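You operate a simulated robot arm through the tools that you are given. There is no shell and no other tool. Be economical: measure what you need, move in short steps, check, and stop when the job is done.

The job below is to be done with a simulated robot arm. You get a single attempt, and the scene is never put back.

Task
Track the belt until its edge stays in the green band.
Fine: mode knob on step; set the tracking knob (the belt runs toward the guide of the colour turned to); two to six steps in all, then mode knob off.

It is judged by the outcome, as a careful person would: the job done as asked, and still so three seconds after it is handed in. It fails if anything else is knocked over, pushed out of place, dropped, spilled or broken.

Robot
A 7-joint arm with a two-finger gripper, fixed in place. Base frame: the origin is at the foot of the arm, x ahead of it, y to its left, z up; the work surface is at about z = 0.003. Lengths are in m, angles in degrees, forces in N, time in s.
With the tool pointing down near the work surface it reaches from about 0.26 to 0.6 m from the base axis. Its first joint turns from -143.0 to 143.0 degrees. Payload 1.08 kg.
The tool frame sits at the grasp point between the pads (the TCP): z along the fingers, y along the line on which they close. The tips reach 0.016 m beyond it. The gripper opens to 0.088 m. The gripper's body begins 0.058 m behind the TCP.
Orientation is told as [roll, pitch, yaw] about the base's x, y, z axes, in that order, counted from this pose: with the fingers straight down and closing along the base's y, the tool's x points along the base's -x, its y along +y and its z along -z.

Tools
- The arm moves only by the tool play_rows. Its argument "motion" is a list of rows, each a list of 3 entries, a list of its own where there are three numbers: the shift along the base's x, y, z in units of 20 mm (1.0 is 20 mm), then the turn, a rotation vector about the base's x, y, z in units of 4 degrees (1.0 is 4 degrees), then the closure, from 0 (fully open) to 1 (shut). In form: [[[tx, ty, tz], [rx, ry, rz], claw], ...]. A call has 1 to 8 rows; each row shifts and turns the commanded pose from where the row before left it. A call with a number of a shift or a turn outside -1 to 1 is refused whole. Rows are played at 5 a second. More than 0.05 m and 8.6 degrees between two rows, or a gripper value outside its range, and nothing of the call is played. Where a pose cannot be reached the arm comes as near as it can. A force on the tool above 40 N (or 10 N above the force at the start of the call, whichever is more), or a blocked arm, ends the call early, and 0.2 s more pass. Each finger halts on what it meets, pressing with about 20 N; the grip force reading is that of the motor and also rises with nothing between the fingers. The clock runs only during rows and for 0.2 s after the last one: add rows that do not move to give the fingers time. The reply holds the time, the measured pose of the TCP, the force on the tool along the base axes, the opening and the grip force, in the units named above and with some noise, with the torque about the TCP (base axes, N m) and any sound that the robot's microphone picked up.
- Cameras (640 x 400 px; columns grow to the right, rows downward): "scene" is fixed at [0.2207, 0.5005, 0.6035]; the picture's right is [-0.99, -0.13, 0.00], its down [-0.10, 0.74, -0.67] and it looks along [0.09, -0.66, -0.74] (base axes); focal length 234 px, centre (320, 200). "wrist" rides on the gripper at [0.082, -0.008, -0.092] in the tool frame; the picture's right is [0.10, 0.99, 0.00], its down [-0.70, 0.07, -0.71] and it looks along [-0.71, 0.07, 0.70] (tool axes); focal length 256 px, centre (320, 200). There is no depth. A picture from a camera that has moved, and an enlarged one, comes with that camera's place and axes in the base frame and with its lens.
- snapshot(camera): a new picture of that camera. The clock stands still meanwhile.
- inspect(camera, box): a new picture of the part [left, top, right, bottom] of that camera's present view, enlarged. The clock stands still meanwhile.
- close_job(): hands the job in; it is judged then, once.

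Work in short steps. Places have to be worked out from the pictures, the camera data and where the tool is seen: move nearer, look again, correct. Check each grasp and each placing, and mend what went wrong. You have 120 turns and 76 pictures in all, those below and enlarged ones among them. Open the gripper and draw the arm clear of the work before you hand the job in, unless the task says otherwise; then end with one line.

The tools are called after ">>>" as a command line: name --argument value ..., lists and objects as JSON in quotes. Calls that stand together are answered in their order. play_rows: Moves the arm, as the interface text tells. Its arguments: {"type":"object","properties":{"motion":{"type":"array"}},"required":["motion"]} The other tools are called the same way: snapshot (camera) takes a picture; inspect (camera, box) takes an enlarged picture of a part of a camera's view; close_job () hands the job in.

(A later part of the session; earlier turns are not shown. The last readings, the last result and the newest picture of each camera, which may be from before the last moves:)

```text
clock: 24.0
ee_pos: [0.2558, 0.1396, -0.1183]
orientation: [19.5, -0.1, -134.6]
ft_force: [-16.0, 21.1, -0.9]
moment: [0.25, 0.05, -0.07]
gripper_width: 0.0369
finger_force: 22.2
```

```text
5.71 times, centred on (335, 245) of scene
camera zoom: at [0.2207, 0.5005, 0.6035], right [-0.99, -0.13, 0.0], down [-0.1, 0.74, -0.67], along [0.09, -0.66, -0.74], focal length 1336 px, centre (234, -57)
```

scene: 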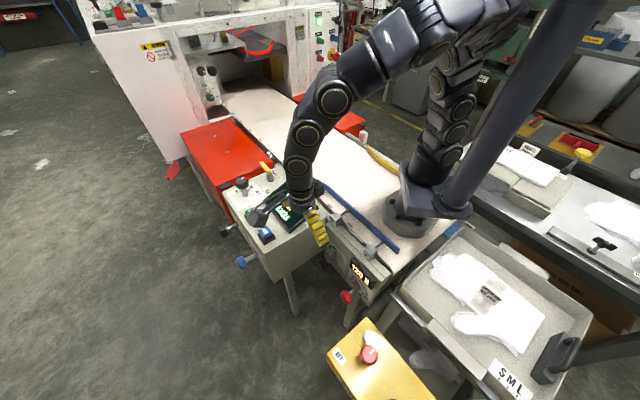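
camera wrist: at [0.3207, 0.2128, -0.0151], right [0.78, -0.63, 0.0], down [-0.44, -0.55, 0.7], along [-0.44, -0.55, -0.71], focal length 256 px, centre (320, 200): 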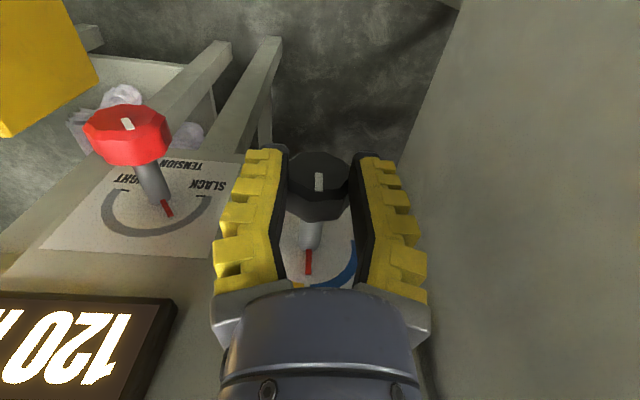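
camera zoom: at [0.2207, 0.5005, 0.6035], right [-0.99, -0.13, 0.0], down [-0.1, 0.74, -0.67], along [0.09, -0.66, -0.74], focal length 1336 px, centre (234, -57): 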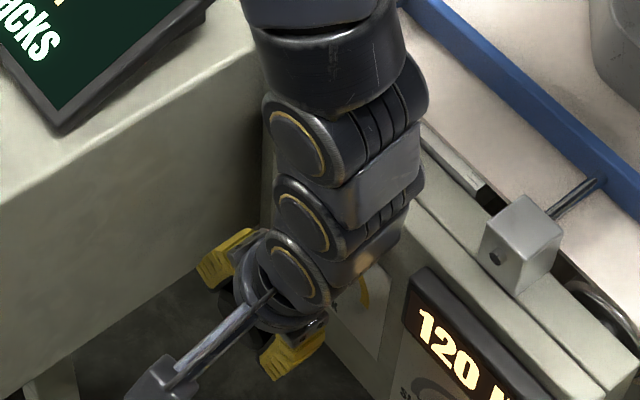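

Turning 20° so far; the load pushes the tool along +τ, so I'll relieve that by about 2 mm and continue.

>>> play_rows --motion '[[[-0.08, 0.08, 0], [-0.5, -0.5, 0], 1], [[0, 0, 0], [-0.7, -0.7, 0], 1], [[0, 0, 0], [-0.7, -0.7, 0], 1], [[0, 0, 0], [-0.7, -0.7, 0], 1]]'

>>> inspect --camera "wrist" --box '[220, 100, 440, 300]'

>>> inspect --camera "scene" --box '[290, 210, 390, 290]'

```text
clock: 25.0
ee_pos: [0.256, 0.1409, -0.1188]
orientation: [34.3, -0.1, -134.8]
ft_force: [-22.3, 21.0, -15.6]
moment: [0.35, 0.08, 0.1]
gripper_width: 0.0368
finger_force: 21.5
```

```text
2.00 times, centred on (330, 200) of wrist
camera zoom: at [0.2715, 0.2393, -0.0497], right [0.66, -0.5, 0.56], down [-0.73, -0.26, 0.63], along [-0.17, -0.82, -0.54], focal length 512 px, centre (300, 200)
```

zoom: 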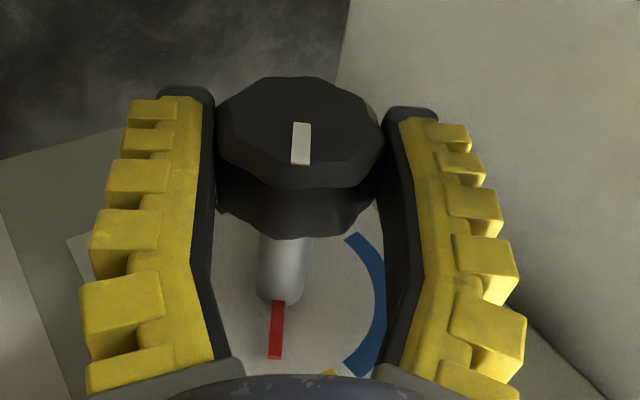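

```text
5.00 times, centred on (340, 250) of scene
camera zoom: at [0.2207, 0.5005, 0.6035], right [-0.99, -0.13, 0.0], down [-0.1, 0.74, -0.67], along [0.09, -0.66, -0.74], focal length 1169 px, centre (220, -50)
```

zoom: 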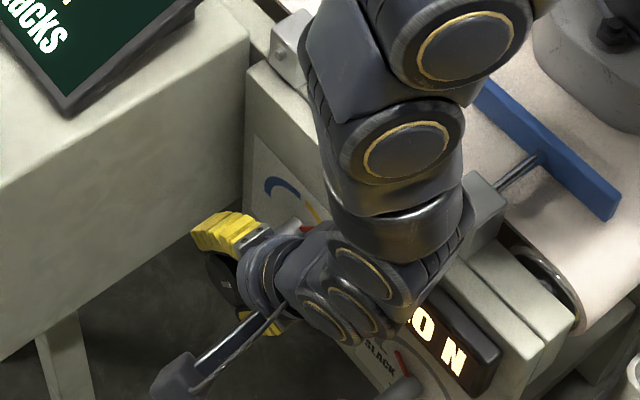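

The knob is turned about 34° toward yellow and the arm is leaning near the guide block, so I'll stop here. I'll open, back straight out along the knob axis, untilt and look.

>>> play_rows --motion '[[[0, 0, 0], [0, 0, 0], 0.6], [[0, 0, 0], [0, 0, 0], 0.2], [[0, 0, 0], [0, 0, 0], 0.2], [[0.6, 0.6, 0], [0, 0, 0], 0.2], [[0.7, 0.7, 0], [0, 0, 0], 0.2], [[0.7, 0.7, 0], [0, 0, 0], 0.2], [[0.4, 0.4, 0], [0.7, 0.7, 0], 0.2], [[0, 0, 0.5], [0.7, 0.7, 0], 0.2]]'

>>> play_rows --motion '[[[0, 0, 1], [0.7, 0.7, 0], 0.2], [[0, 0, 1], [0.7, 0.7, 0], 0.2], [[0, 0, 1], [0.7, 0.7, 0], 0.2], [[0, 0, 1], [0.7, 0.7, 0], 0.2], [[0, 0, 1], [0.7, 0.7, 0], 0.2], [[0, 0, 1], [0.7, 0.7, 0], 0.2], [[0, 0, 1], [0.6, 0.6, 0], 0.2], [[0, 0, 1], [0, 0, 0], 0.2]]'

>>> play_rows --motion '[[[0, 0, 1], [0, 0, 0], 0.2], [[0, 0, 1], [0, 0, 0], 0.2], [[0, 0, 1], [0, 0, 0], 0.2], [[0, 0, 1], [0, 0, 0], 0.2], [[0, 0, 1], [0, 0, 0], 0.2], [[0, 0, 0], [0, 0, 0], 0.2]]'

>>> snapshot --camera "scene"

>>> inspect --camera "wrist" --box '[200, 30, 400, 200]'

```text
clock: 26.8
ee_pos: [0.3064, 0.1873, -0.1074]
orientation: [26.5, 0.0, -134.8]
ft_force: [0.3, 0.2, 0.3]
moment: [0.0, -0.01, 0.01]
gripper_width: 0.0734
finger_force: 2.2
```

```text
clock: 28.6
ee_pos: [0.3032, 0.1866, 0.053]
orientation: [-0.6, 0.0, -134.8]
ft_force: [0.3, 0.8, 0.1]
moment: [0.04, 0.0, 0.0]
gripper_width: 0.0735
finger_force: 1.9
```

```text
clock: 30.0
ee_pos: [0.3067, 0.1861, 0.1511]
orientation: [-0.4, 0.0, -134.8]
ft_force: [1.1, -0.3, 0.0]
moment: [0.02, 0.01, 0.01]
gripper_width: 0.0732
finger_force: 2.1
```

```text
29 pictures are left
```

scene: 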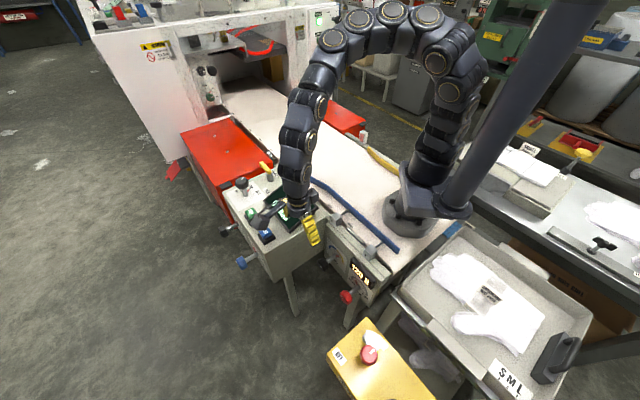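

```text
2.35 times, centred on (300, 115) of wrist
camera zoom: at [0.3576, 0.2491, 0.2414], right [0.78, -0.63, -0.01], down [-0.44, -0.55, 0.71], along [-0.45, -0.55, -0.71], focal length 602 px, centre (367, 400)
```

zoom: 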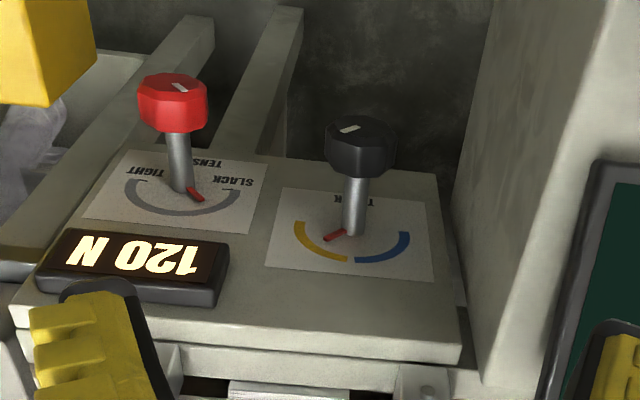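

The pointer now sits mid-yellow and the tension is untouched at 120 N. I'll close the fingers and move above the STEP button.

>>> play_rows --motion '[[[1, -0.5, 0], [0, 0, 0], 1], [[1, -0.5, 0], [0, 0, 0], 1], [[1, -0.6, 0], [0, 0, 0], 1], [[1, -0.6, 0], [0, 0, 0], 1], [[1, -0.6, 0], [0, 0, 0], 1], [[1, -0.6, 0], [0, 0, 0], 1], [[1, -0.6, 0], [0, 0, 0], 1], [[1, -0.6, 0], [0, 0, 0], 1]]'

>>> play_rows --motion '[[[0.8, -0.5, 0], [0, 0, 0], 1], [[0.7, -0.4, 0], [0, 0, 0], 1], [[0, 0, -0.5], [0, 0, 0], 1], [[0, 0, 0], [0, 0, 0], 1]]'

>>> snapshot --camera "wrist"

>>> inspect --camera "scene" --box '[210, 140, 330, 250]'

```text
clock: 31.8
ee_pos: [0.4642, 0.0944, 0.1534]
orientation: [-0.6, -0.1, -134.7]
ft_force: [0.0, 0.0, -0.2]
moment: [-0.02, -0.03, -0.02]
gripper_width: 0.0002
finger_force: 20.3
```

```text
clock: 32.8
ee_pos: [0.495, 0.0763, 0.1431]
orientation: [-0.6, 0.0, -134.7]
ft_force: [0.7, -0.3, -0.4]
moment: [0.0, -0.03, 0.02]
gripper_width: 0.0
finger_force: 19.8
```

```text
27 pictures are left
camera wrist: at [0.546, 0.1393, 0.2329], right [0.78, -0.63, -0.01], down [-0.44, -0.55, 0.71], along [-0.45, -0.55, -0.71], focal length 256 px, centre (320, 200)
```

wrist: 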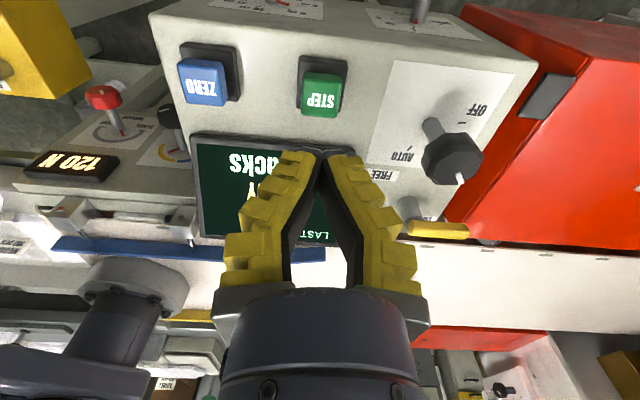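

```text
3.64 times, centred on (270, 195) of scene
camera zoom: at [0.2207, 0.5005, 0.6035], right [-0.99, -0.13, 0.0], down [-0.1, 0.74, -0.67], along [0.09, -0.66, -0.74], focal length 850 px, centre (502, 218)
```

zoom: 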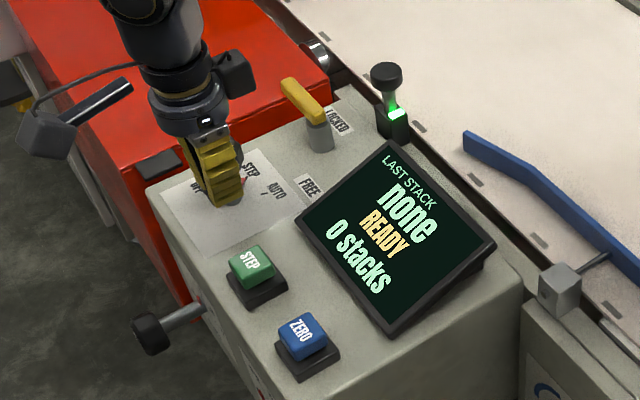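

STEP is almost directly under the tool at about (0.493,0.073). I'll lower to about 1.5 cm above it and check.

>>> play_rows --motion '[[[-0.08, -0.15, -1], [0, 0, 0], 1], [[0, 0, -1], [0, 0, 0], 1], [[0, 0, -1], [0, 0, 0], 1], [[0, 0, -0.7], [0, 0, 0], 1], [[0, 0, 0], [0, 0, 0], 1]]'

>>> inspect --camera "wrist" --box '[240, 80, 400, 210]'

>>> inspect --camera "scene" --box '[230, 170, 310, 240]'

```text
clock: 34.0
ee_pos: [0.4937, 0.0751, 0.0686]
orientation: [-0.7, 0.0, -134.8]
ft_force: [0.6, 0.9, 0.2]
moment: [0.0, -0.02, 0.01]
gripper_width: 0.0
finger_force: 19.8
```

```text
3.08 times, centred on (320, 145) of wrist
camera zoom: at [0.5453, 0.1383, 0.1582], right [0.78, -0.63, -0.01], down [-0.44, -0.55, 0.71], along [-0.45, -0.55, -0.71], focal length 788 px, centre (320, 369)
```

zoom: 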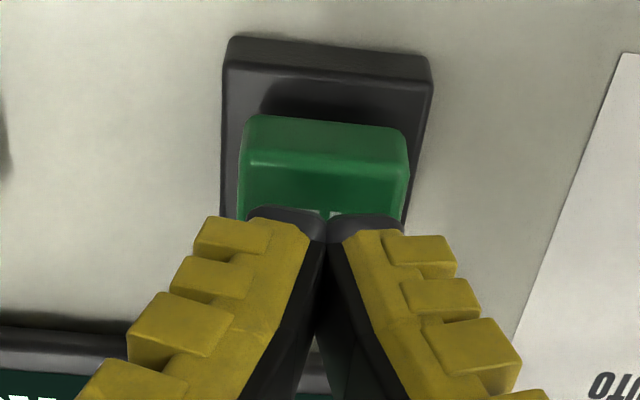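

```text
5.71 times, centred on (270, 205) of scene
camera zoom: at [0.2207, 0.5005, 0.6035], right [-0.99, -0.13, 0.0], down [-0.1, 0.74, -0.67], along [0.09, -0.66, -0.74], focal length 1336 px, centre (606, 171)
```

zoom: 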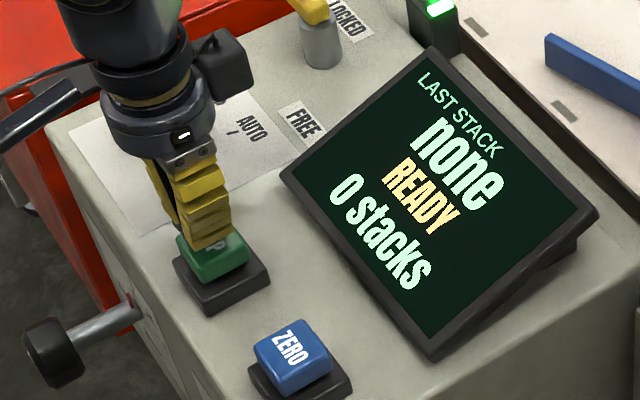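

The tips are right over the STEP cap. I'll press in small rows and watch force and sound.

>>> play_rows --motion '[[[0, 0, -0.25], [0, 0, 0], 1], [[0, 0, -0.25], [0, 0, 0], 1], [[0, 0, -0.2], [0, 0, 0], 1], [[0, 0, -0.15], [0, 0, 0], 1], [[0, 0, -0.15], [0, 0, 0], 1]]'

```text
clock: 35.2
ee_pos: [0.4924, 0.0758, 0.0496]
orientation: [-0.7, 0.1, -134.8]
ft_force: [-14.2, 1.2, 33.8]
moment: [-0.03, 0.18, -0.09]
gripper_width: 0.006
finger_force: 22.4
heard: click
```

I heard a click. I'll release upward by 3 cm and give the step time to run, then check the display and gauge.

>>> play_rows --motion '[[[0, 0, 0.5], [0, 0, 0], 1], [[0, 0, 0.7], [0, 0, 0], 1], [[0, 0, 0], [0, 0, 0], 1], [[0, 0, 0], [0, 0, 0], 1], [[0, 0, 0], [0, 0, 0], 1], [[0, 0, 0], [0, 0, 0], 1], [[0, 0, 0], [0, 0, 0], 1], [[0, 0, 0], [0, 0, 0], 1]]'

>>> inspect --camera "scene" --box '[250, 170, 380, 260]'

>>> inspect --camera "scene" --box '[344, 222, 376, 246]'

```text
clock: 37.0
ee_pos: [0.4941, 0.0754, 0.0713]
orientation: [-0.6, 0.1, -134.8]
ft_force: [0.6, -0.3, 0.0]
moment: [0.02, 0.02, 0.0]
gripper_width: 0.0001
finger_force: 21.8
```

```text
4.44 times, centred on (315, 215) of scene
camera zoom: at [0.2207, 0.5005, 0.6035], right [-0.99, -0.13, 0.0], down [-0.1, 0.74, -0.67], along [0.09, -0.66, -0.74], focal length 1039 px, centre (342, 133)
```

zoom: 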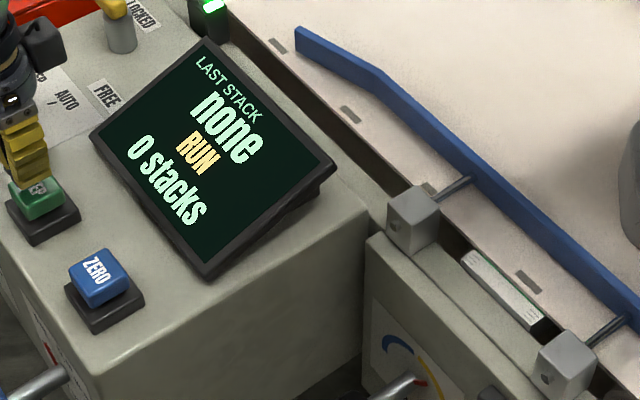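

```text
16.00 times, centred on (360, 234) of scene
camera zoom: at [0.2207, 0.5005, 0.6035], right [-0.99, -0.13, 0.0], down [-0.1, 0.74, -0.67], along [0.09, -0.66, -0.74], focal length 3740 px, centre (-320, -344)
```

zoom: 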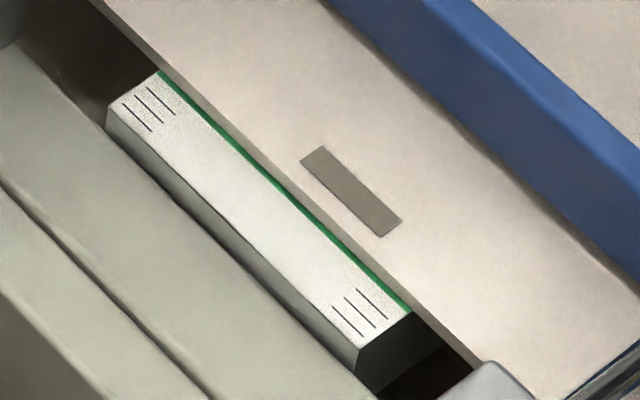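

The belt is running toward yellow and the green band is just appearing. I'll wait for this step to finish.

>>> play_rows --motion '[[[0, 0, 0], [0, 0, 0], 1], [[0, 0, 0], [0, 0, 0], 1], [[0, 0, 0], [0, 0, 0], 1], [[0, 0, 0], [0, 0, 0], 1], [[0, 0, 0], [0, 0, 0], 1], [[0, 0, 0], [0, 0, 0], 1], [[0, 0, 0], [0, 0, 0], 1], [[0, 0, 0], [0, 0, 0], 1]]'

>>> inspect --camera "scene" --box '[285, 170, 380, 260]'

```text
clock: 38.8
ee_pos: [0.4939, 0.0731, 0.0708]
orientation: [-0.6, 0.0, -134.8]
ft_force: [0.4, -0.2, -0.6]
moment: [0.02, -0.01, -0.01]
gripper_width: 0.0002
finger_force: 22.0
```

```text
4.44 times, centred on (332, 215) of scene
camera zoom: at [0.2207, 0.5005, 0.6035], right [-0.99, -0.13, 0.0], down [-0.1, 0.74, -0.67], along [0.09, -0.66, -0.74], focal length 1039 px, centre (264, 133)
```

zoom: 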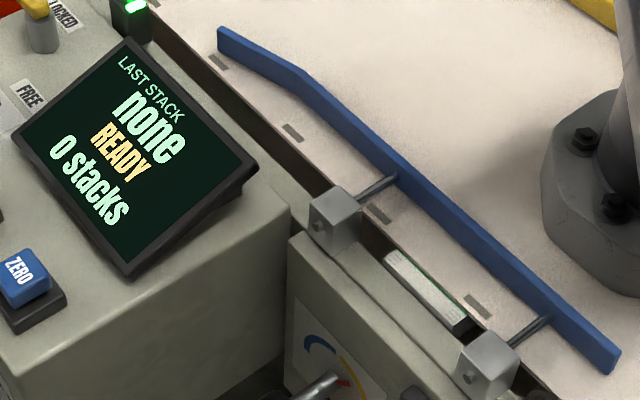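

The step has finished and READY shows. I'll look at the gauge.

>>> inspect --camera "scene" --box '[344, 222, 376, 246]'

```text
16.00 times, centred on (360, 234) of scene
camera zoom: at [0.2207, 0.5005, 0.6035], right [-0.99, -0.13, 0.0], down [-0.1, 0.74, -0.67], along [0.09, -0.66, -0.74], focal length 3740 px, centre (-320, -344)
```

zoom: 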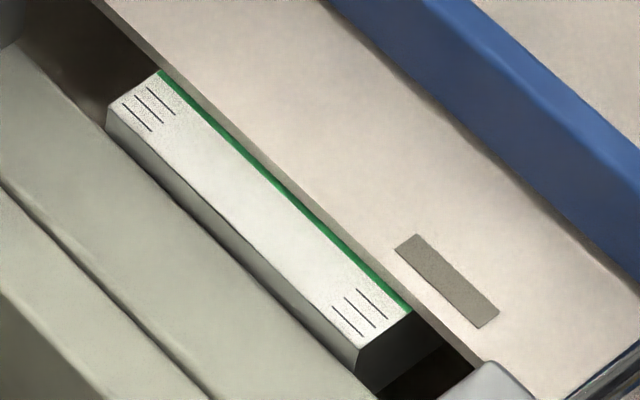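

The edge is only at the outer border of green. A second step will show whether it keeps moving at this setting.

>>> play_rows --motion '[[[0, 0, -0.4], [0, 0, 0], 1], [[0, 0, -0.25], [0, 0, 0], 1], [[0, 0, -0.2], [0, 0, 0], 1], [[0, 0, -0.15], [0, 0, 0], 1], [[0, 0, -0.1], [0, 0, 0], 1]]'

>>> play_rows --motion '[[[0, 0, 0.5], [0, 0, 0], 1], [[0, 0, 1], [0, 0, 0], 1], [[0, 0, 1], [0, 0, 0], 1], [[0, 0, 1], [0, 0, 0], 1], [[0, 0, 0], [0, 0, 0], 1], [[0, 0, 0], [0, 0, 0], 1], [[0, 0, 0], [0, 0, 0], 1], [[0, 0, 0], [0, 0, 0], 1]]'

>>> play_rows --motion '[[[0, 0, 0], [0, 0, 0], 1], [[0, 0, 0], [0, 0, 0], 1], [[0, 0, 0], [0, 0, 0], 1], [[0, 0, 0], [0, 0, 0], 1], [[0, 0, 0], [0, 0, 0], 1], [[0, 0, 0], [0, 0, 0], 1], [[0, 0, 0], [0, 0, 0], 1], [[0, 0, 0], [0, 0, 0], 1]]'

>>> inspect --camera "scene" --box '[344, 222, 376, 246]'

```text
clock: 40.0
ee_pos: [0.4949, 0.0738, 0.0493]
orientation: [-0.5, 0.1, -134.7]
ft_force: [0.4, -0.1, 5.2]
moment: [0.02, -0.02, 0.01]
gripper_width: 0.006
finger_force: 22.2
heard: click
```

```text
clock: 41.8
ee_pos: [0.4924, 0.0732, 0.119]
orientation: [-0.6, 0.0, -134.7]
ft_force: [-0.3, -0.9, 0.3]
moment: [0.0, 0.02, -0.01]
gripper_width: 0.0001
finger_force: 22.1
```

```text
clock: 43.6
ee_pos: [0.4927, 0.0735, 0.1191]
orientation: [-0.6, 0.0, -134.8]
ft_force: [-0.9, -0.2, 0.1]
moment: [0.0, -0.01, -0.02]
gripper_width: 0.0002
finger_force: 22.5
```

```text
16.00 times, centred on (360, 234) of scene
camera zoom: at [0.2207, 0.5005, 0.6035], right [-0.99, -0.13, 0.0], down [-0.1, 0.74, -0.67], along [0.09, -0.66, -0.74], focal length 3740 px, centre (-320, -344)
```

zoom: 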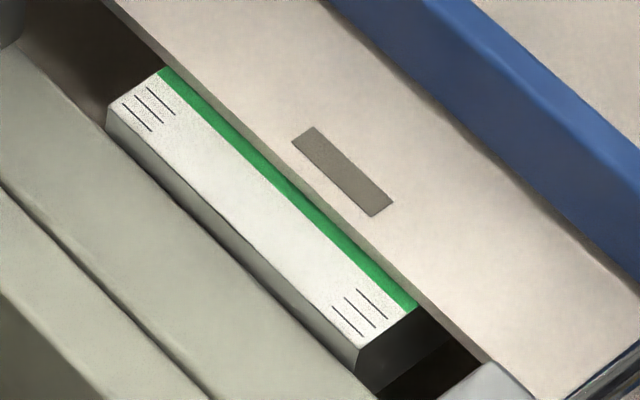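

The edge is now in green, with the second step moving it far less than the first, so it is settling. A third step will confirm it stays there, within the six allowed.

>>> play_rows --motion '[[[0, 0, -1], [0, 0, 0], 1], [[0, 0, -1], [0, 0, 0], 1], [[0, 0, -0.8], [0, 0, 0], 1], [[0, 0, -0.25], [0, 0, 0], 1], [[0, 0, -0.2], [0, 0, 0], 1], [[0, 0, -0.15], [0, 0, 0], 1], [[0, 0, -0.1], [0, 0, 0], 1]]'

>>> play_rows --motion '[[[0, 0, 0.5], [0, 0, 0], 1], [[0, 0, 1], [0, 0, 0], 1], [[0, 0, 1], [0, 0, 0], 1], [[0, 0, 1], [0, 0, 0], 1], [[0, 0, 0], [0, 0, 0], 1], [[0, 0, 0], [0, 0, 0], 1], [[0, 0, 0], [0, 0, 0], 1], [[0, 0, 0], [0, 0, 0], 1]]'

>>> play_rows --motion '[[[0, 0, 0], [0, 0, 0], 1], [[0, 0, 0], [0, 0, 0], 1], [[0, 0, 0], [0, 0, 0], 1], [[0, 0, 0], [0, 0, 0], 1], [[0, 0, 0], [0, 0, 0], 1], [[0, 0, 0], [0, 0, 0], 1], [[0, 0, 0], [0, 0, 0], 1], [[0, 0, 0], [0, 0, 0], 1]]'

>>> inspect --camera "scene" --box '[344, 222, 376, 246]'

```text
clock: 45.2
ee_pos: [0.4939, 0.0741, 0.0506]
orientation: [-0.5, 0.2, -134.8]
ft_force: [0.8, 1.6, 7.8]
moment: [0.02, 0.0, 0.06]
gripper_width: 0.006
finger_force: 22.3
heard: click
```

```text
clock: 47.0
ee_pos: [0.4913, 0.074, 0.1195]
orientation: [-0.6, 0.0, -134.8]
ft_force: [-1.0, 0.4, -0.6]
moment: [0.0, 0.0, -0.01]
gripper_width: 0.0
finger_force: 22.1
```

```text
clock: 48.8
ee_pos: [0.4924, 0.0728, 0.1178]
orientation: [-0.6, -0.1, -134.8]
ft_force: [-0.4, 0.2, 0.0]
moment: [-0.02, -0.02, 0.02]
gripper_width: 0.0004
finger_force: 21.6
```

```text
16.00 times, centred on (360, 234) of scene
camera zoom: at [0.2207, 0.5005, 0.6035], right [-0.99, -0.13, 0.0], down [-0.1, 0.74, -0.67], along [0.09, -0.66, -0.74], focal length 3740 px, centre (-320, -344)
```

zoom: 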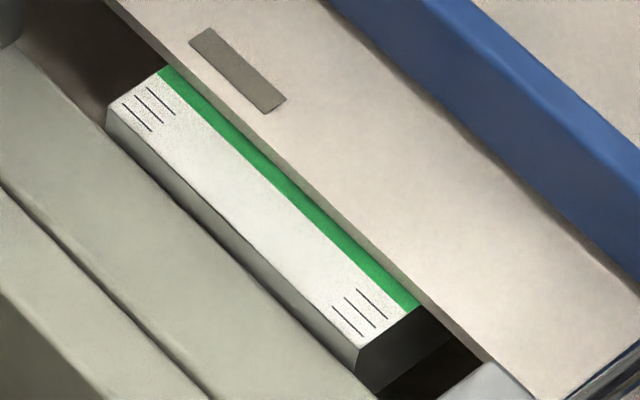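

The third step barely moved it, so it has settled with the edge on green. To see how deep in the band it is, I'll compare from a different angle with the wrist camera.

>>> inspect --camera "wrist" --box '[90, 213, 154, 253]'

```text
10.00 times, centred on (122, 233) of wrist
camera zoom: at [0.5439, 0.136, 0.2094], right [0.78, -0.63, -0.01], down [-0.44, -0.55, 0.71], along [-0.45, -0.55, -0.71], focal length 2560 px, centre (2300, -130)
```

zoom: 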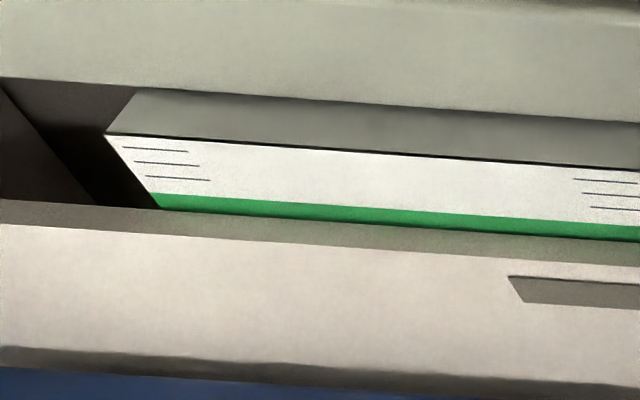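

The edge sits about one tick spacing inside green with no inner boundary showing, and both angles agree. It has settled after three steps, so now the mode knob goes off. I'll move over it, opening and yawing to match its flats (-143°).

>>> play_rows --motion '[[[0.5, -0.8, 0.1], [0, 0, -0.5], 0.5], [[0.5, -0.8, 0], [0, 0, -0.5], 0], [[0.5, -0.8, 0], [0, 0, -0.5], 0], [[0.5, -0.8, 0], [0, 0, -0.6], 0], [[0.5, -0.8, 0], [0, 0, 0], 0], [[0.25, -0.8, 0], [0, 0, 0], 0], [[0, 0, -1], [0, 0, 0], 0], [[0, 0, 0], [0, 0, 0], 0]]'

>>> snapshot --camera "wrist"

>>> inspect --camera "scene" --box '[200, 120, 310, 210]'

```text
clock: 50.6
ee_pos: [0.5261, -0.0208, 0.1056]
orientation: [-0.6, 0.0, -143.1]
ft_force: [-0.1, -0.1, -0.5]
moment: [0.0, 0.01, 0.03]
gripper_width: 0.0881
finger_force: 0.2
out of reach, approached as far as the arm can: row 5, 6, 7
```

```text
16 pictures are left
camera wrist: at [0.5863, 0.034, 0.196], right [0.68, -0.73, -0.01], down [-0.51, -0.48, 0.71], along [-0.53, -0.48, -0.71], focal length 256 px, centre (320, 200)
```

wrist: 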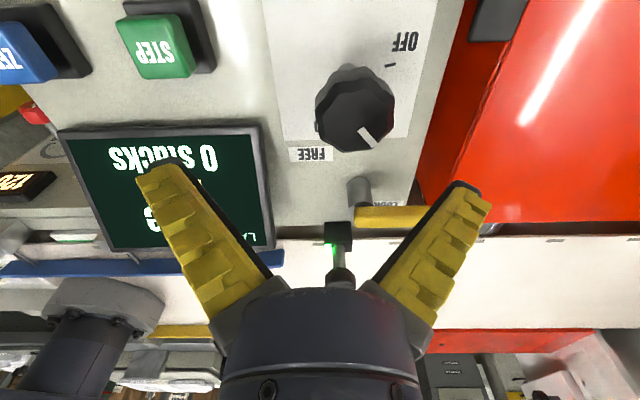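

```text
4.44 times, centred on (255, 165) of scene
camera zoom: at [0.2207, 0.5005, 0.6035], right [-0.99, -0.13, 0.0], down [-0.1, 0.74, -0.67], along [0.09, -0.66, -0.74], focal length 1039 px, centre (609, 356)
```

zoom: 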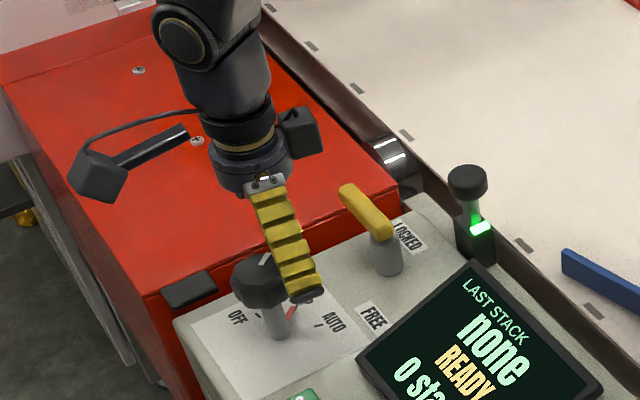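

That orientation is out of reach. I'll rise and yaw back to -53°, which worked before.

>>> play_rows --motion '[[[0, 0.3, 1], [0, 0, 0], 0], [[0, 0.3, 1], [0, 0, 0], 0], [[0, 0, 0], [0, 0, 1], 0], [[0, 0, 0], [0, 0, 1], 0], [[0, 0, 0], [0, 0, 1], 0], [[0, 0, 0], [0, 0, 1], 0], [[0, 0, 0], [0, 0, 1], 0], [[0, 0, 0], [0, 0, 1], 0]]'

>>> play_rows --motion '[[[0, 0, 0], [0, 0, 1], 0], [[0, 0, 0], [0, 0, 1], 0], [[0, 0, 0], [0, 0, 1], 0], [[0, 0, 0], [0, 0, 1], 0], [[0, 0, 0], [0, 0, 1], 0], [[0, 0, 0], [0, 0, 1], 0], [[0, 0, 0], [0, 0, 1], 0], [[0, 0, 0], [0, 0, 1], 0]]'

>>> play_rows --motion '[[[0, 0, 0], [0, 0, 1], 0], [[0, 0, 0], [0, 0, 1], 0], [[0, 0, 0], [0, 0, 1], 0], [[0, 0, 0], [0, 0, 1], 0], [[0, 0, 0], [0, 0, 1], 0], [[0, 0, 0], [0, 0, 1], 0], [[0, 0, 0], [0, 0, 1], 0], [[0, 0, 0], [0, 0, 0.4], 0]]'

```text
clock: 52.4
ee_pos: [0.525, -0.0108, 0.1453]
orientation: [-0.6, 0.0, -119.2]
ft_force: [1.0, 0.5, 0.4]
moment: [0.02, -0.01, 0.0]
gripper_width: 0.0879
finger_force: 0.1
```

```text
clock: 54.2
ee_pos: [0.5252, -0.0097, 0.1462]
orientation: [-0.6, 0.0, -87.0]
ft_force: [0.1, 0.2, -1.4]
moment: [0.0, -0.03, -0.01]
gripper_width: 0.0881
finger_force: 0.1
```

```text
clock: 56.0
ee_pos: [0.5253, -0.0095, 0.1456]
orientation: [-0.6, 0.0, -57.6]
ft_force: [-0.7, -0.1, -0.4]
moment: [0.03, -0.01, -0.03]
gripper_width: 0.0878
finger_force: 0.0
```

The yaw is back near -58°. I'll set -53.5° and move over the knob at (0.5475,-0.0225), stopping with the TCP about 15 mm above its top.

>>> play_rows --motion '[[[0.6, -0.35, 0], [0, 0, 0.6], 0], [[0.52, -0.3, 0], [0, 0, 0.45], 0], [[0, 0, -1], [0, 0, 0], 0], [[0, 0, -1], [0, 0, 0], 0], [[0, 0, -0.8], [0, 0, 0], 0], [[0, 0, 0], [0, 0, 0], 0]]'

>>> snapshot --camera "wrist"

```text
clock: 57.4
ee_pos: [0.5252, -0.049, 0.1006]
orientation: [-0.5, -0.1, -53.5]
ft_force: [1.0, 0.0, 0.0]
moment: [-0.02, 0.0, 0.0]
gripper_width: 0.0877
finger_force: 0.0
out of reach, approached as far as the arm can: row 2, 3, 4, 5
```

```text
14 pictures are left
camera wrist: at [0.4708, 0.0125, 0.1916], right [0.74, 0.67, -0.01], down [0.48, -0.52, 0.71], along [0.47, -0.53, -0.7], focal length 256 px, centre (320, 200)
```

wrist: 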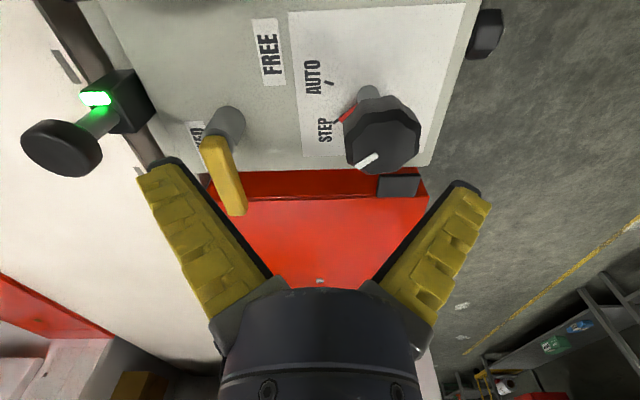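

The arm still can't pass x≈0.526, so its elbow posture has changed from before. I'll rise, return near the start pose with yaw 0, and approach again the way I first did.

>>> play_rows --motion '[[[0, 0, 1], [0, 0, 0], 0], [[0, 0, 1], [0, 0, 0], 0], [[-0.5, 0.2, 1], [0, 0, 1], 0], [[-1, 0.3, 1], [0, 0, 1], 0], [[-1, 0.3, 1], [0, 0, 1], 0], [[-1, 0.3, 1], [0, 0, 1], 0], [[-1, 0.3, 1], [0, 0, 1], 0], [[-1, 0, 1], [0, 0, 1], 0]]'

>>> play_rows --motion '[[[-1, 0, 1], [0, 0, 1], 0], [[-1, 0, 1], [0, 0, 1], 0], [[-0.2, 0, 1], [0, 0, 1], 0], [[0, 0, 0.8], [0, 0, 1], 0], [[0, 0, 0], [0, 0, 1], 0], [[0, 0, 0], [0, 0, 1], 0], [[0, 0, 0], [0, 0, 1], 0], [[0, 0, 0], [0, 0, 0.4], 0]]'

>>> snapshot --camera "scene"

```text
clock: 59.2
ee_pos: [0.4183, -0.0181, 0.2637]
orientation: [-0.5, 0.0, -29.5]
ft_force: [1.2, 0.5, -0.2]
moment: [-0.05, 0.01, -0.04]
gripper_width: 0.0879
finger_force: 0.0
```

```text
clock: 61.0
ee_pos: [0.3737, -0.0185, 0.3377]
orientation: [-0.6, 0.0, 0.2]
ft_force: [-1.3, -0.5, 0.3]
moment: [0.04, -0.03, -0.01]
gripper_width: 0.0879
finger_force: 0.1
```

```text
13 pictures are left
```

scene: 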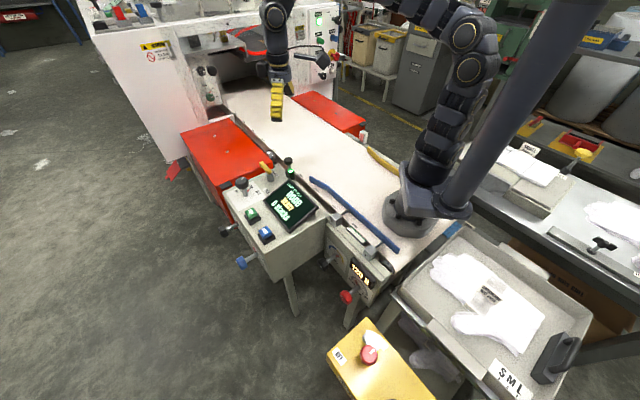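

The posture looks near the start one, though the elbow still differs a bit. I'll approach the mode knob at height again to test the reach.

>>> play_rows --motion '[[[1, 0, -0.5], [0.15, 0, 0], 0], [[1, 0, -0.7], [0, 0, 0], 0], [[1, 0, -0.9], [0, 0, 0], 0], [[1, 0, -0.9], [0, 0, 0], 0], [[1, 0, -1], [0, 0, 0], 0], [[1, 0, -1], [0, 0, 0], 0], [[1, 0, -1], [0, 0, 0], 0], [[1, 0, -1], [0, 0, 0], 0]]'

>>> play_rows --motion '[[[0.69, -0.2, -0.5], [0, 0, -1], 0], [[0, 0, -0.5], [0, 0, -1], 0], [[0, 0, -0.8], [0, 0, -0.1], 0], [[0, 0, -0.8], [0, 0, 0], 0], [[0, 0, -0.8], [0, 0, 0], 0], [[0, 0, 0], [0, 0, 0], 0]]'

```text
clock: 62.8
ee_pos: [0.4548, -0.0197, 0.2477]
orientation: [0.0, 0.2, 0.2]
ft_force: [0.2, -0.6, -0.3]
moment: [-0.03, -0.02, 0.0]
gripper_width: 0.0879
finger_force: 0.0
out of reach, approached as far as the arm can: row 4, 5, 6, 7, 8
```

```text
clock: 64.2
ee_pos: [0.4676, -0.0263, 0.1791]
orientation: [0.0, 0.0, -8.1]
ft_force: [-0.1, 0.4, 0.2]
moment: [0.03, -0.01, -0.01]
gripper_width: 0.0878
finger_force: 0.1
```

The reach limit is now posture dependent and loosens lower down. At yaw -8° the jaws close along y, so I can descend short of the knob and slide in along +x at grip height.

>>> play_rows --motion '[[[0.3, 0, -1], [0, 0, 0], 0], [[0.5, 0, -1], [0, 0, 0], 0], [[0.6, 0.1, -1], [0, 0, 0], 0], [[0.6, 0.1, -1], [0, 0, 0], 0], [[0.4, 0, -0.9], [0, 0, 0], 0], [[0, 0, 0], [0, 0, 0], 0]]'

>>> snapshot --camera "wrist"

```text
clock: 65.6
ee_pos: [0.5053, -0.0147, 0.0822]
orientation: [-0.3, -0.3, -8.5]
ft_force: [0.8, 0.1, 1.0]
moment: [0.04, 0.0, -0.01]
gripper_width: 0.0882
finger_force: 0.1
out of reach, approached as far as the arm can: row 4, 5
```

```text
12 pictures are left
camera wrist: at [0.4222, -0.0099, 0.1725], right [0.04, 1.0, -0.01], down [0.7, -0.03, 0.71], along [0.71, -0.04, -0.7], focal length 256 px, centre (320, 200)
```

wrist: 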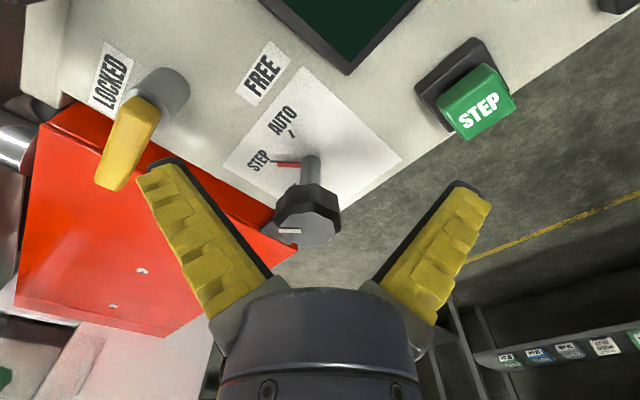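

The arm stalls at x 0.505, so the elbow posture must be unwound. The tilting manoeuvre at the tracking knob is the likely cause, so I'll retrace it in reverse in free space. First I'll rise and go back there, yawing to -135°.

>>> play_rows --motion '[[[-0.3, 0, 1], [0, 0, -1], 0], [[-0.3, 0, 1], [0, 0, -1], 0], [[0, 0, 1], [0, 0, -1], 0], [[0, 0.2, 1], [0, 0, -1], 0], [[0, 0.3, 1], [0, 0, -1], 0], [[0, 0.5, 0.5], [0, 0, -1], 0], [[0, 0.5, 0], [0, 0, -1], 0], [[0, 0.5, 0], [0, 0, -1], 0]]'

>>> play_rows --motion '[[[-0.4, 0.5, 0], [0, 0, -1], 0], [[-0.4, 0.5, 0], [0, 0, -1], 0], [[-0.4, 0.5, 0], [0, 0, -1], 0], [[-0.4, 0.5, 0], [0, 0, -1], 0], [[-0.4, 0.5, 0], [0, 0, -1], 0], [[-0.4, 0.5, 0], [0, 0, -1], 0], [[-0.4, 0.5, 0], [0, 0, -1], 0], [[-0.4, 0.5, 0], [0, 0, -1], 0]]'

>>> play_rows --motion '[[[-0.4, 0.3, 0], [0, 0, -1], 0], [[-0.4, 0.3, 0], [0, 0, -1], 0], [[-0.4, 0.3, 0], [0, 0, -1], 0], [[-0.4, 0.3, 0], [0, 0, -1], 0], [[-0.4, 0.3, 0], [0, 0, -1], 0], [[-0.4, 0.3, 0], [0, 0, -1], 0], [[-0.4, 0.3, 0], [0, 0, -1], 0], [[-0.4, 0.2, 0], [0, 0, -1], 0]]'

>>> play_rows --motion '[[[-0.3, 0, 0], [0, 0, -1], 0.2], [[-0.3, 0, 0], [0, 0, -1], 0.2], [[-0.3, 0, 0], [0, 0, -1], 0.2], [[-0.3, 0, 0], [0, 0, -1], 0.2], [[-0.3, 0, 0], [0, 0, -1], 0.2], [[-0.3, 0, 0], [0, 0, -1], 0.2], [[-0.2, 0, 0], [0, 0, -1], 0.2], [[0, 0, 0], [0, 0, -0.7], 0.2]]'

```text
clock: 67.4
ee_pos: [0.4923, 0.026, 0.1947]
orientation: [0.0, 0.0, -40.2]
ft_force: [0.0, -0.1, 0.1]
moment: [0.01, 0.0, 0.0]
gripper_width: 0.088
finger_force: 0.0
```

```text
clock: 69.2
ee_pos: [0.4294, 0.1061, 0.1932]
orientation: [0.1, 0.1, -72.3]
ft_force: [0.7, -0.4, -0.2]
moment: [0.0, 0.01, 0.0]
gripper_width: 0.0882
finger_force: 0.0
```

```text
clock: 71.0
ee_pos: [0.3634, 0.1519, 0.194]
orientation: [0.1, 0.0, -104.3]
ft_force: [0.0, -0.6, -0.1]
moment: [0.03, 0.04, 0.0]
gripper_width: 0.0882
finger_force: 0.0
```

```text
clock: 72.8
ee_pos: [0.3244, 0.1517, 0.1932]
orientation: [0.0, -0.1, -135.2]
ft_force: [-0.2, 0.2, 0.2]
moment: [-0.01, -0.03, 0.01]
gripper_width: 0.0734
finger_force: 2.3
```

I'm now above the tracking area with yaw -135°. I'll retrace my exit path in reverse: down, tilting to 34° while staying clear of the knob.

>>> play_rows --motion '[[[-0.5, 0.9, -0.5], [0, 0, 0], 0.2], [[-0.4, 0.85, -0.7], [0, 0, 0], 0.2], [[0, 0, -1], [0, 0, 0], 0.2], [[0, 0, -1], [0, 0, 0], 0.2], [[0, 0, -1], [0, 0, 0], 0.2], [[0, 0, -1], [0, 0, 0], 0.2], [[0, 0, -1], [0, 0, 0], 0.2], [[0, 0, -0.7], [0, 0, 0], 0.2]]'

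>>> play_rows --motion '[[[0, 0, -1], [-0.6, -0.6, 0], 0.2], [[0, 0, -1], [-0.7, -0.7, 0], 0.2], [[0, 0, -1], [-0.7, -0.7, 0], 0.2], [[0, 0, -1], [-0.7, -0.7, 0], 0.2], [[0, 0, -1], [-0.7, -0.7, 0], 0.2], [[0, 0, -1], [-0.7, -0.7, 0], 0.2], [[0, 0, -1], [-0.7, -0.7, 0], 0.2], [[0, 0, -1], [-0.7, -0.7, 0], 0.2]]'

>>> inspect --camera "scene" --box '[260, 160, 420, 300]'

```text
clock: 74.6
ee_pos: [0.3074, 0.1863, 0.0562]
orientation: [0.1, 0.1, -135.2]
ft_force: [1.4, 0.1, -0.3]
moment: [0.02, 0.01, 0.0]
gripper_width: 0.0733
finger_force: 2.0
```

```text
clock: 76.4
ee_pos: [0.3051, 0.1856, -0.1048]
orientation: [31.2, 0.0, -135.0]
ft_force: [0.2, 0.3, 0.3]
moment: [0.0, -0.03, 0.0]
gripper_width: 0.0732
finger_force: 1.9
```

```text
2.86 times, centred on (340, 230) of scene
camera zoom: at [0.2207, 0.5005, 0.6035], right [-0.99, -0.13, 0.0], down [-0.1, 0.74, -0.67], along [0.09, -0.66, -0.74], focal length 668 px, centre (263, 114)
```

zoom: 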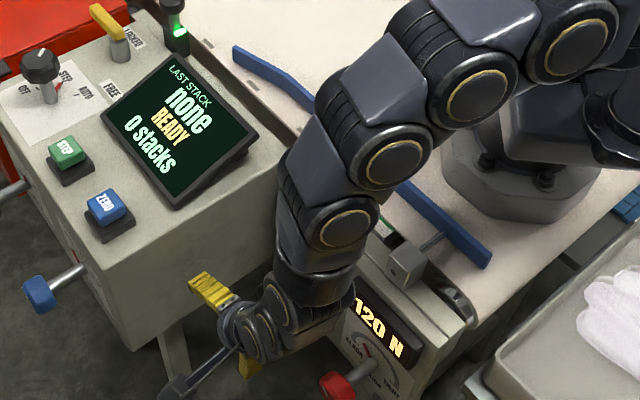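

The path is clear. I'll untilt in place down here, as in reverse of the original turn, and then rise vertically.

>>> play_rows --motion '[[[0, 0, 0], [0.7, 0.7, 0], 0.2], [[0, 0, 0], [0.7, 0.7, 0], 0.2], [[0, 0, 0], [0.7, 0.7, 0], 0.2], [[0, 0, 0], [0.7, 0.7, 0], 0.2], [[0, 0, 0], [0.7, 0.7, 0], 0.2], [[0, 0, 0], [0.7, 0.7, 0], 0.2], [[0, 0, 0], [0.7, 0.7, 0], 0.2], [[0, 0, 0], [0.6, 0.6, 0], 0.2]]'

>>> inspect --camera "scene" --box '[220, 0, 540, 300]'

```text
clock: 78.2
ee_pos: [0.3064, 0.1868, -0.1052]
orientation: [0.0, 0.0, -134.9]
ft_force: [-0.1, -0.4, -0.4]
moment: [-0.02, -0.02, -0.01]
gripper_width: 0.0731
finger_force: 1.7
```

```text
1.33 times, centred on (380, 150) of scene
camera zoom: at [0.2207, 0.5005, 0.6035], right [-0.99, -0.13, 0.0], down [-0.1, 0.74, -0.67], along [0.09, -0.66, -0.74], focal length 312 px, centre (240, 267)
```

zoom: 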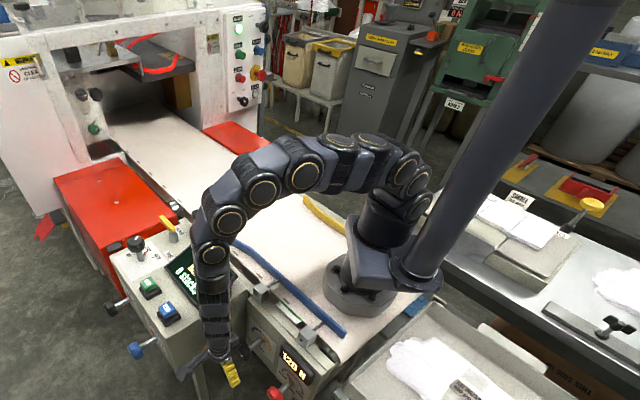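

Now I'll rise to z≈0.2 and retrace the first transit back to the mode knob with yaw to -53°.

>>> play_rows --motion '[[[0, 0, 1], [0, 0, 0], 0.2], [[0, 0, 1], [0, 0, 0], 0.2], [[0, 0, 1], [0, 0, 0], 0.2], [[0, 0, 1], [0, 0, 0], 0.2], [[0, 0, 1], [0, 0, 0], 0.2], [[0, 0, 1], [0, 0, 0], 0.2], [[0, 0, 1], [0, 0, 0], 0.2], [[0, 0, 1], [0, 0, 0], 0.2]]'

>>> play_rows --motion '[[[0, 0, 1], [0, 0, 0], 0.2], [[0, 0, 1], [0, 0, 0], 0.2], [[0, 0, 1], [0, 0, 0], 0.2], [[0, 0, 1], [0, 0, 0], 0.2], [[0, 0, 1], [0, 0, 0], 0.2], [[0, 0, 1], [0, 0, 0], 0.2], [[-0.4, 0.7, 1], [0, 0, 0], 0.2], [[-0.3, 0.6, 0.4], [0, 0, 0], 0]]'

>>> play_rows --motion '[[[0.6, -0.5, 0], [0, 0, 1], 0], [[0.6, -0.5, 0], [0, 0, 1], 0], [[0.6, -0.5, 0], [0, 0, 1], 0], [[0.6, -0.5, 0], [0, 0, 1], 0], [[0.6, -0.5, 0], [0, 0, 1], 0], [[0.6, -0.5, 0], [0, 0, 1], 0], [[0.6, -0.5, 0], [0, 0, 1], 0], [[0.6, -0.6, 0], [0, 0, 1], 0]]'

>>> play_rows --motion '[[[0.6, -0.6, 0], [0, 0, 1], 0], [[0.6, -0.6, 0], [0, 0, 1], 0], [[0.6, -0.6, 0], [0, 0, 1], 0], [[0.6, -0.6, 0], [0, 0, 1], 0], [[0.6, -0.6, 0], [0, 0, 1], 0], [[0.6, -0.6, 0], [0, 0, 1], 0], [[0.6, -0.6, 0], [0, 0, 1], 0], [[0.6, -0.6, 0], [0, 0, 1], 0]]'

>>> play_rows --motion '[[[0.6, -0.6, -0.3], [0, 0, 1], 0], [[0.6, -0.6, -0.4], [0, 0, 1], 0], [[0.6, -0.4, -0.5], [0, 0, 1], 0], [[0.6, -0.3, -0.5], [0, 0, 1], 0], [[0.4, -0.2, -0.5], [0, 0, 0.4], 0], [[0, 0, 0], [0, 0, 0], 0]]'

```text
clock: 80.0
ee_pos: [0.3067, 0.1875, 0.0577]
orientation: [0.1, -0.1, -135.1]
ft_force: [0.2, 0.5, -0.2]
moment: [-0.01, -0.01, 0.03]
gripper_width: 0.0734
finger_force: 2.2
```

```text
clock: 81.8
ee_pos: [0.2913, 0.2135, 0.2045]
orientation: [-0.1, 0.2, -135.1]
ft_force: [0.2, 0.4, 0.7]
moment: [0.01, 0.02, -0.01]
gripper_width: 0.0882
finger_force: 0.1
```

```text
clock: 83.6
ee_pos: [0.3873, 0.1303, 0.2043]
orientation: [0.0, 0.0, -103.0]
ft_force: [-0.3, 0.5, 1.2]
moment: [-0.02, -0.04, -0.01]
gripper_width: 0.088
finger_force: 0.0
```

```text
clock: 85.4
ee_pos: [0.4841, 0.0342, 0.2027]
orientation: [0.0, 0.0, -71.0]
ft_force: [-0.7, -0.1, -0.1]
moment: [0.0, -0.01, 0.0]
gripper_width: 0.0883
finger_force: 0.0
```

```text
clock: 86.8
ee_pos: [0.5395, -0.0067, 0.1598]
orientation: [0.1, 0.1, -53.4]
ft_force: [1.4, 0.1, 0.3]
moment: [-0.02, 0.0, -0.02]
gripper_width: 0.0879
finger_force: 0.0
```

The reach is restored. I'll move over the knob and lower to z≈0.095 for a look.

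>>> play_rows --motion '[[[0.2, -0.4, 0], [0, 0, 0], 0], [[0.2, -0.38, -0.5], [0, 0, 0], 0], [[0, 0, -1], [0, 0, 0], 0], [[0, 0, -1], [0, 0, 0], 0], [[0, 0, -0.7], [0, 0, 0], 0], [[0, 0, 0], [0, 0, 0], 0]]'

>>> snapshot --camera "wrist"

```text
clock: 88.2
ee_pos: [0.5321, -0.0178, 0.1151]
orientation: [0.0, 0.0, -53.4]
ft_force: [0.2, -0.3, 0.1]
moment: [-0.02, -0.02, 0.0]
gripper_width: 0.0879
finger_force: 0.1
out of reach, approached as far as the arm can: row 1, 2, 3, 4
```

```text
9 pictures are left
camera wrist: at [0.4757, 0.042, 0.2057], right [0.74, 0.68, 0.0], down [0.48, -0.52, 0.71], along [0.48, -0.52, -0.7], focal length 256 px, centre (320, 200)
```

wrist: 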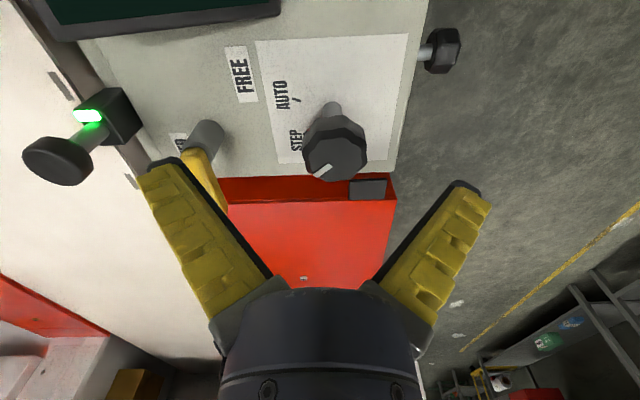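

The reach is better but still about 1.5 cm short. Tilting the tips ~14° outward brings the wrist nearer, and at yaw -8° the pads stay parallel to the knob flats. I'll rise, yaw and tilt.

>>> play_rows --motion '[[[-0.5, 0, 0.8], [0, 0, 1], 0], [[-0.5, 0, 0.5], [0, 0, 1], 0], [[0, 0, 0], [0, 0, 1], 0], [[0, 0, 0], [0, 0, 1], 0], [[0, 0, 0], [0, 0, 1], 0], [[0, 0, 0], [0, 0, 1], 0], [[0, 0, 0], [0, 0, 1], 0], [[0, 0, 0], [0, 0, 1], 0]]'

>>> play_rows --motion '[[[0, 0, 0], [0, 0, 1], 0], [[0, 0, 0], [0, 0, 1], 0], [[0, 0, 0], [0, 0, 1], 0], [[0, 0, 0], [0, 0, 0.3], 0], [[0, 0, 0], [0, -1, 0], 0], [[0, 0, 0], [0, -1, 0], 0], [[0, 0, 0], [0, -1, 0], 0], [[0, 0, 0], [0, -0.5, 0], 0]]'

```text
clock: 90.0
ee_pos: [0.5134, -0.0158, 0.14]
orientation: [-0.1, 0.0, -21.3]
ft_force: [0.4, -0.3, 0.1]
moment: [0.02, 0.04, -0.01]
gripper_width: 0.0879
finger_force: 0.1
```

```text
clock: 91.8
ee_pos: [0.5133, -0.016, 0.1395]
orientation: [2.0, -13.8, -8.5]
ft_force: [-0.4, 0.2, 0.0]
moment: [-0.03, -0.02, -0.02]
gripper_width: 0.0881
finger_force: 0.1
```

The tilt is in place. Now I'll move over the knob at z≈0.1 and check the reach.

>>> play_rows --motion '[[[0.6, -0.1, -0.5], [0, 0, 0], 0], [[0.6, -0.1, -0.5], [0, 0, 0], 0], [[0.5, -0.12, -0.5], [0, 0, 0], 0], [[0, 0, -0.5], [0, 0, 0], 0], [[0, 0, 0], [0, 0, 0], 0]]'

>>> snapshot --camera "wrist"

```text
clock: 93.0
ee_pos: [0.5474, -0.0218, 0.1006]
orientation: [2.1, -13.9, -8.4]
ft_force: [0.0, -0.2, 0.3]
moment: [0.01, 0.01, 0.0]
gripper_width: 0.0879
finger_force: 0.1
```

```text
8 pictures are left
camera wrist: at [0.4448, -0.0195, 0.1677], right [0.04, 1.0, 0.01], down [0.51, -0.03, 0.86], along [0.86, -0.03, -0.51], focal length 256 px, centre (320, 200)
```

wrist: 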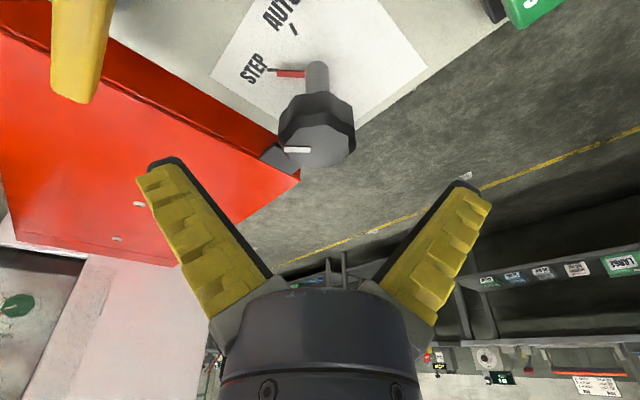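

I've reached over the knob; its top is centred at about (0.549,-0.023). I'll lower to grip height and close.

>>> play_rows --motion '[[[0, 0, -1], [0, 0, 0], 0], [[0.05, 0, -0.85], [0, 0, 0], 0], [[0, 0, 0], [0, 0, 0], 0.4], [[0, 0, 0], [0, 0, 0], 1], [[0, 0, 0], [0, 0, 0], 1], [[0, 0, 0], [0, 0, 0], 1]]'

```text
clock: 94.4
ee_pos: [0.5465, -0.0224, 0.0617]
orientation: [1.6, -14.2, -8.9]
ft_force: [-1.9, -31.6, 2.6]
moment: [-0.1, 0.05, -0.14]
gripper_width: 0.038
finger_force: 21.6
```

I have the knob at 38 mm, with a 32 N side load. I'll relieve it by shifting -y, then start turning back counter-clockwise toward OFF.

>>> play_rows --motion '[[[0, -0.12, 0], [0, 0, 0], 1], [[0, 0, 0], [0, 0, 0.8], 1], [[0, 0, 0], [0, 0, 1], 1], [[0, 0, 0], [0, 0, 1], 1]]'

```text
clock: 95.4
ee_pos: [0.4953, -0.0151, 0.0499]
orientation: [1.6, -13.6, 1.5]
ft_force: [0.0, 0.5, 1.0]
moment: [0.01, 0.01, -0.03]
gripper_width: 0.0
finger_force: 22.4
out of reach, approached as far as the arm can: row 1, 2, 3, 4
```

The arm slipped back off the knob because of the reach limit. I'll look at the state before moving.

>>> inspect --camera "scene" --box '[200, 120, 340, 230]'

```text
3.64 times, centred on (270, 175) of scene
camera zoom: at [0.2207, 0.5005, 0.6035], right [-0.99, -0.13, 0.0], down [-0.1, 0.74, -0.67], along [0.09, -0.66, -0.74], focal length 850 px, centre (502, 291)
```

zoom: 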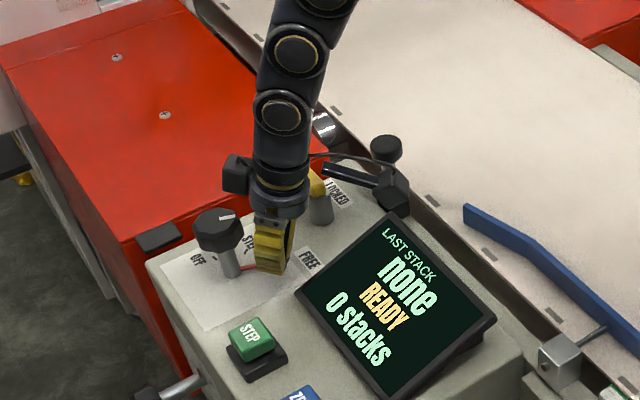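

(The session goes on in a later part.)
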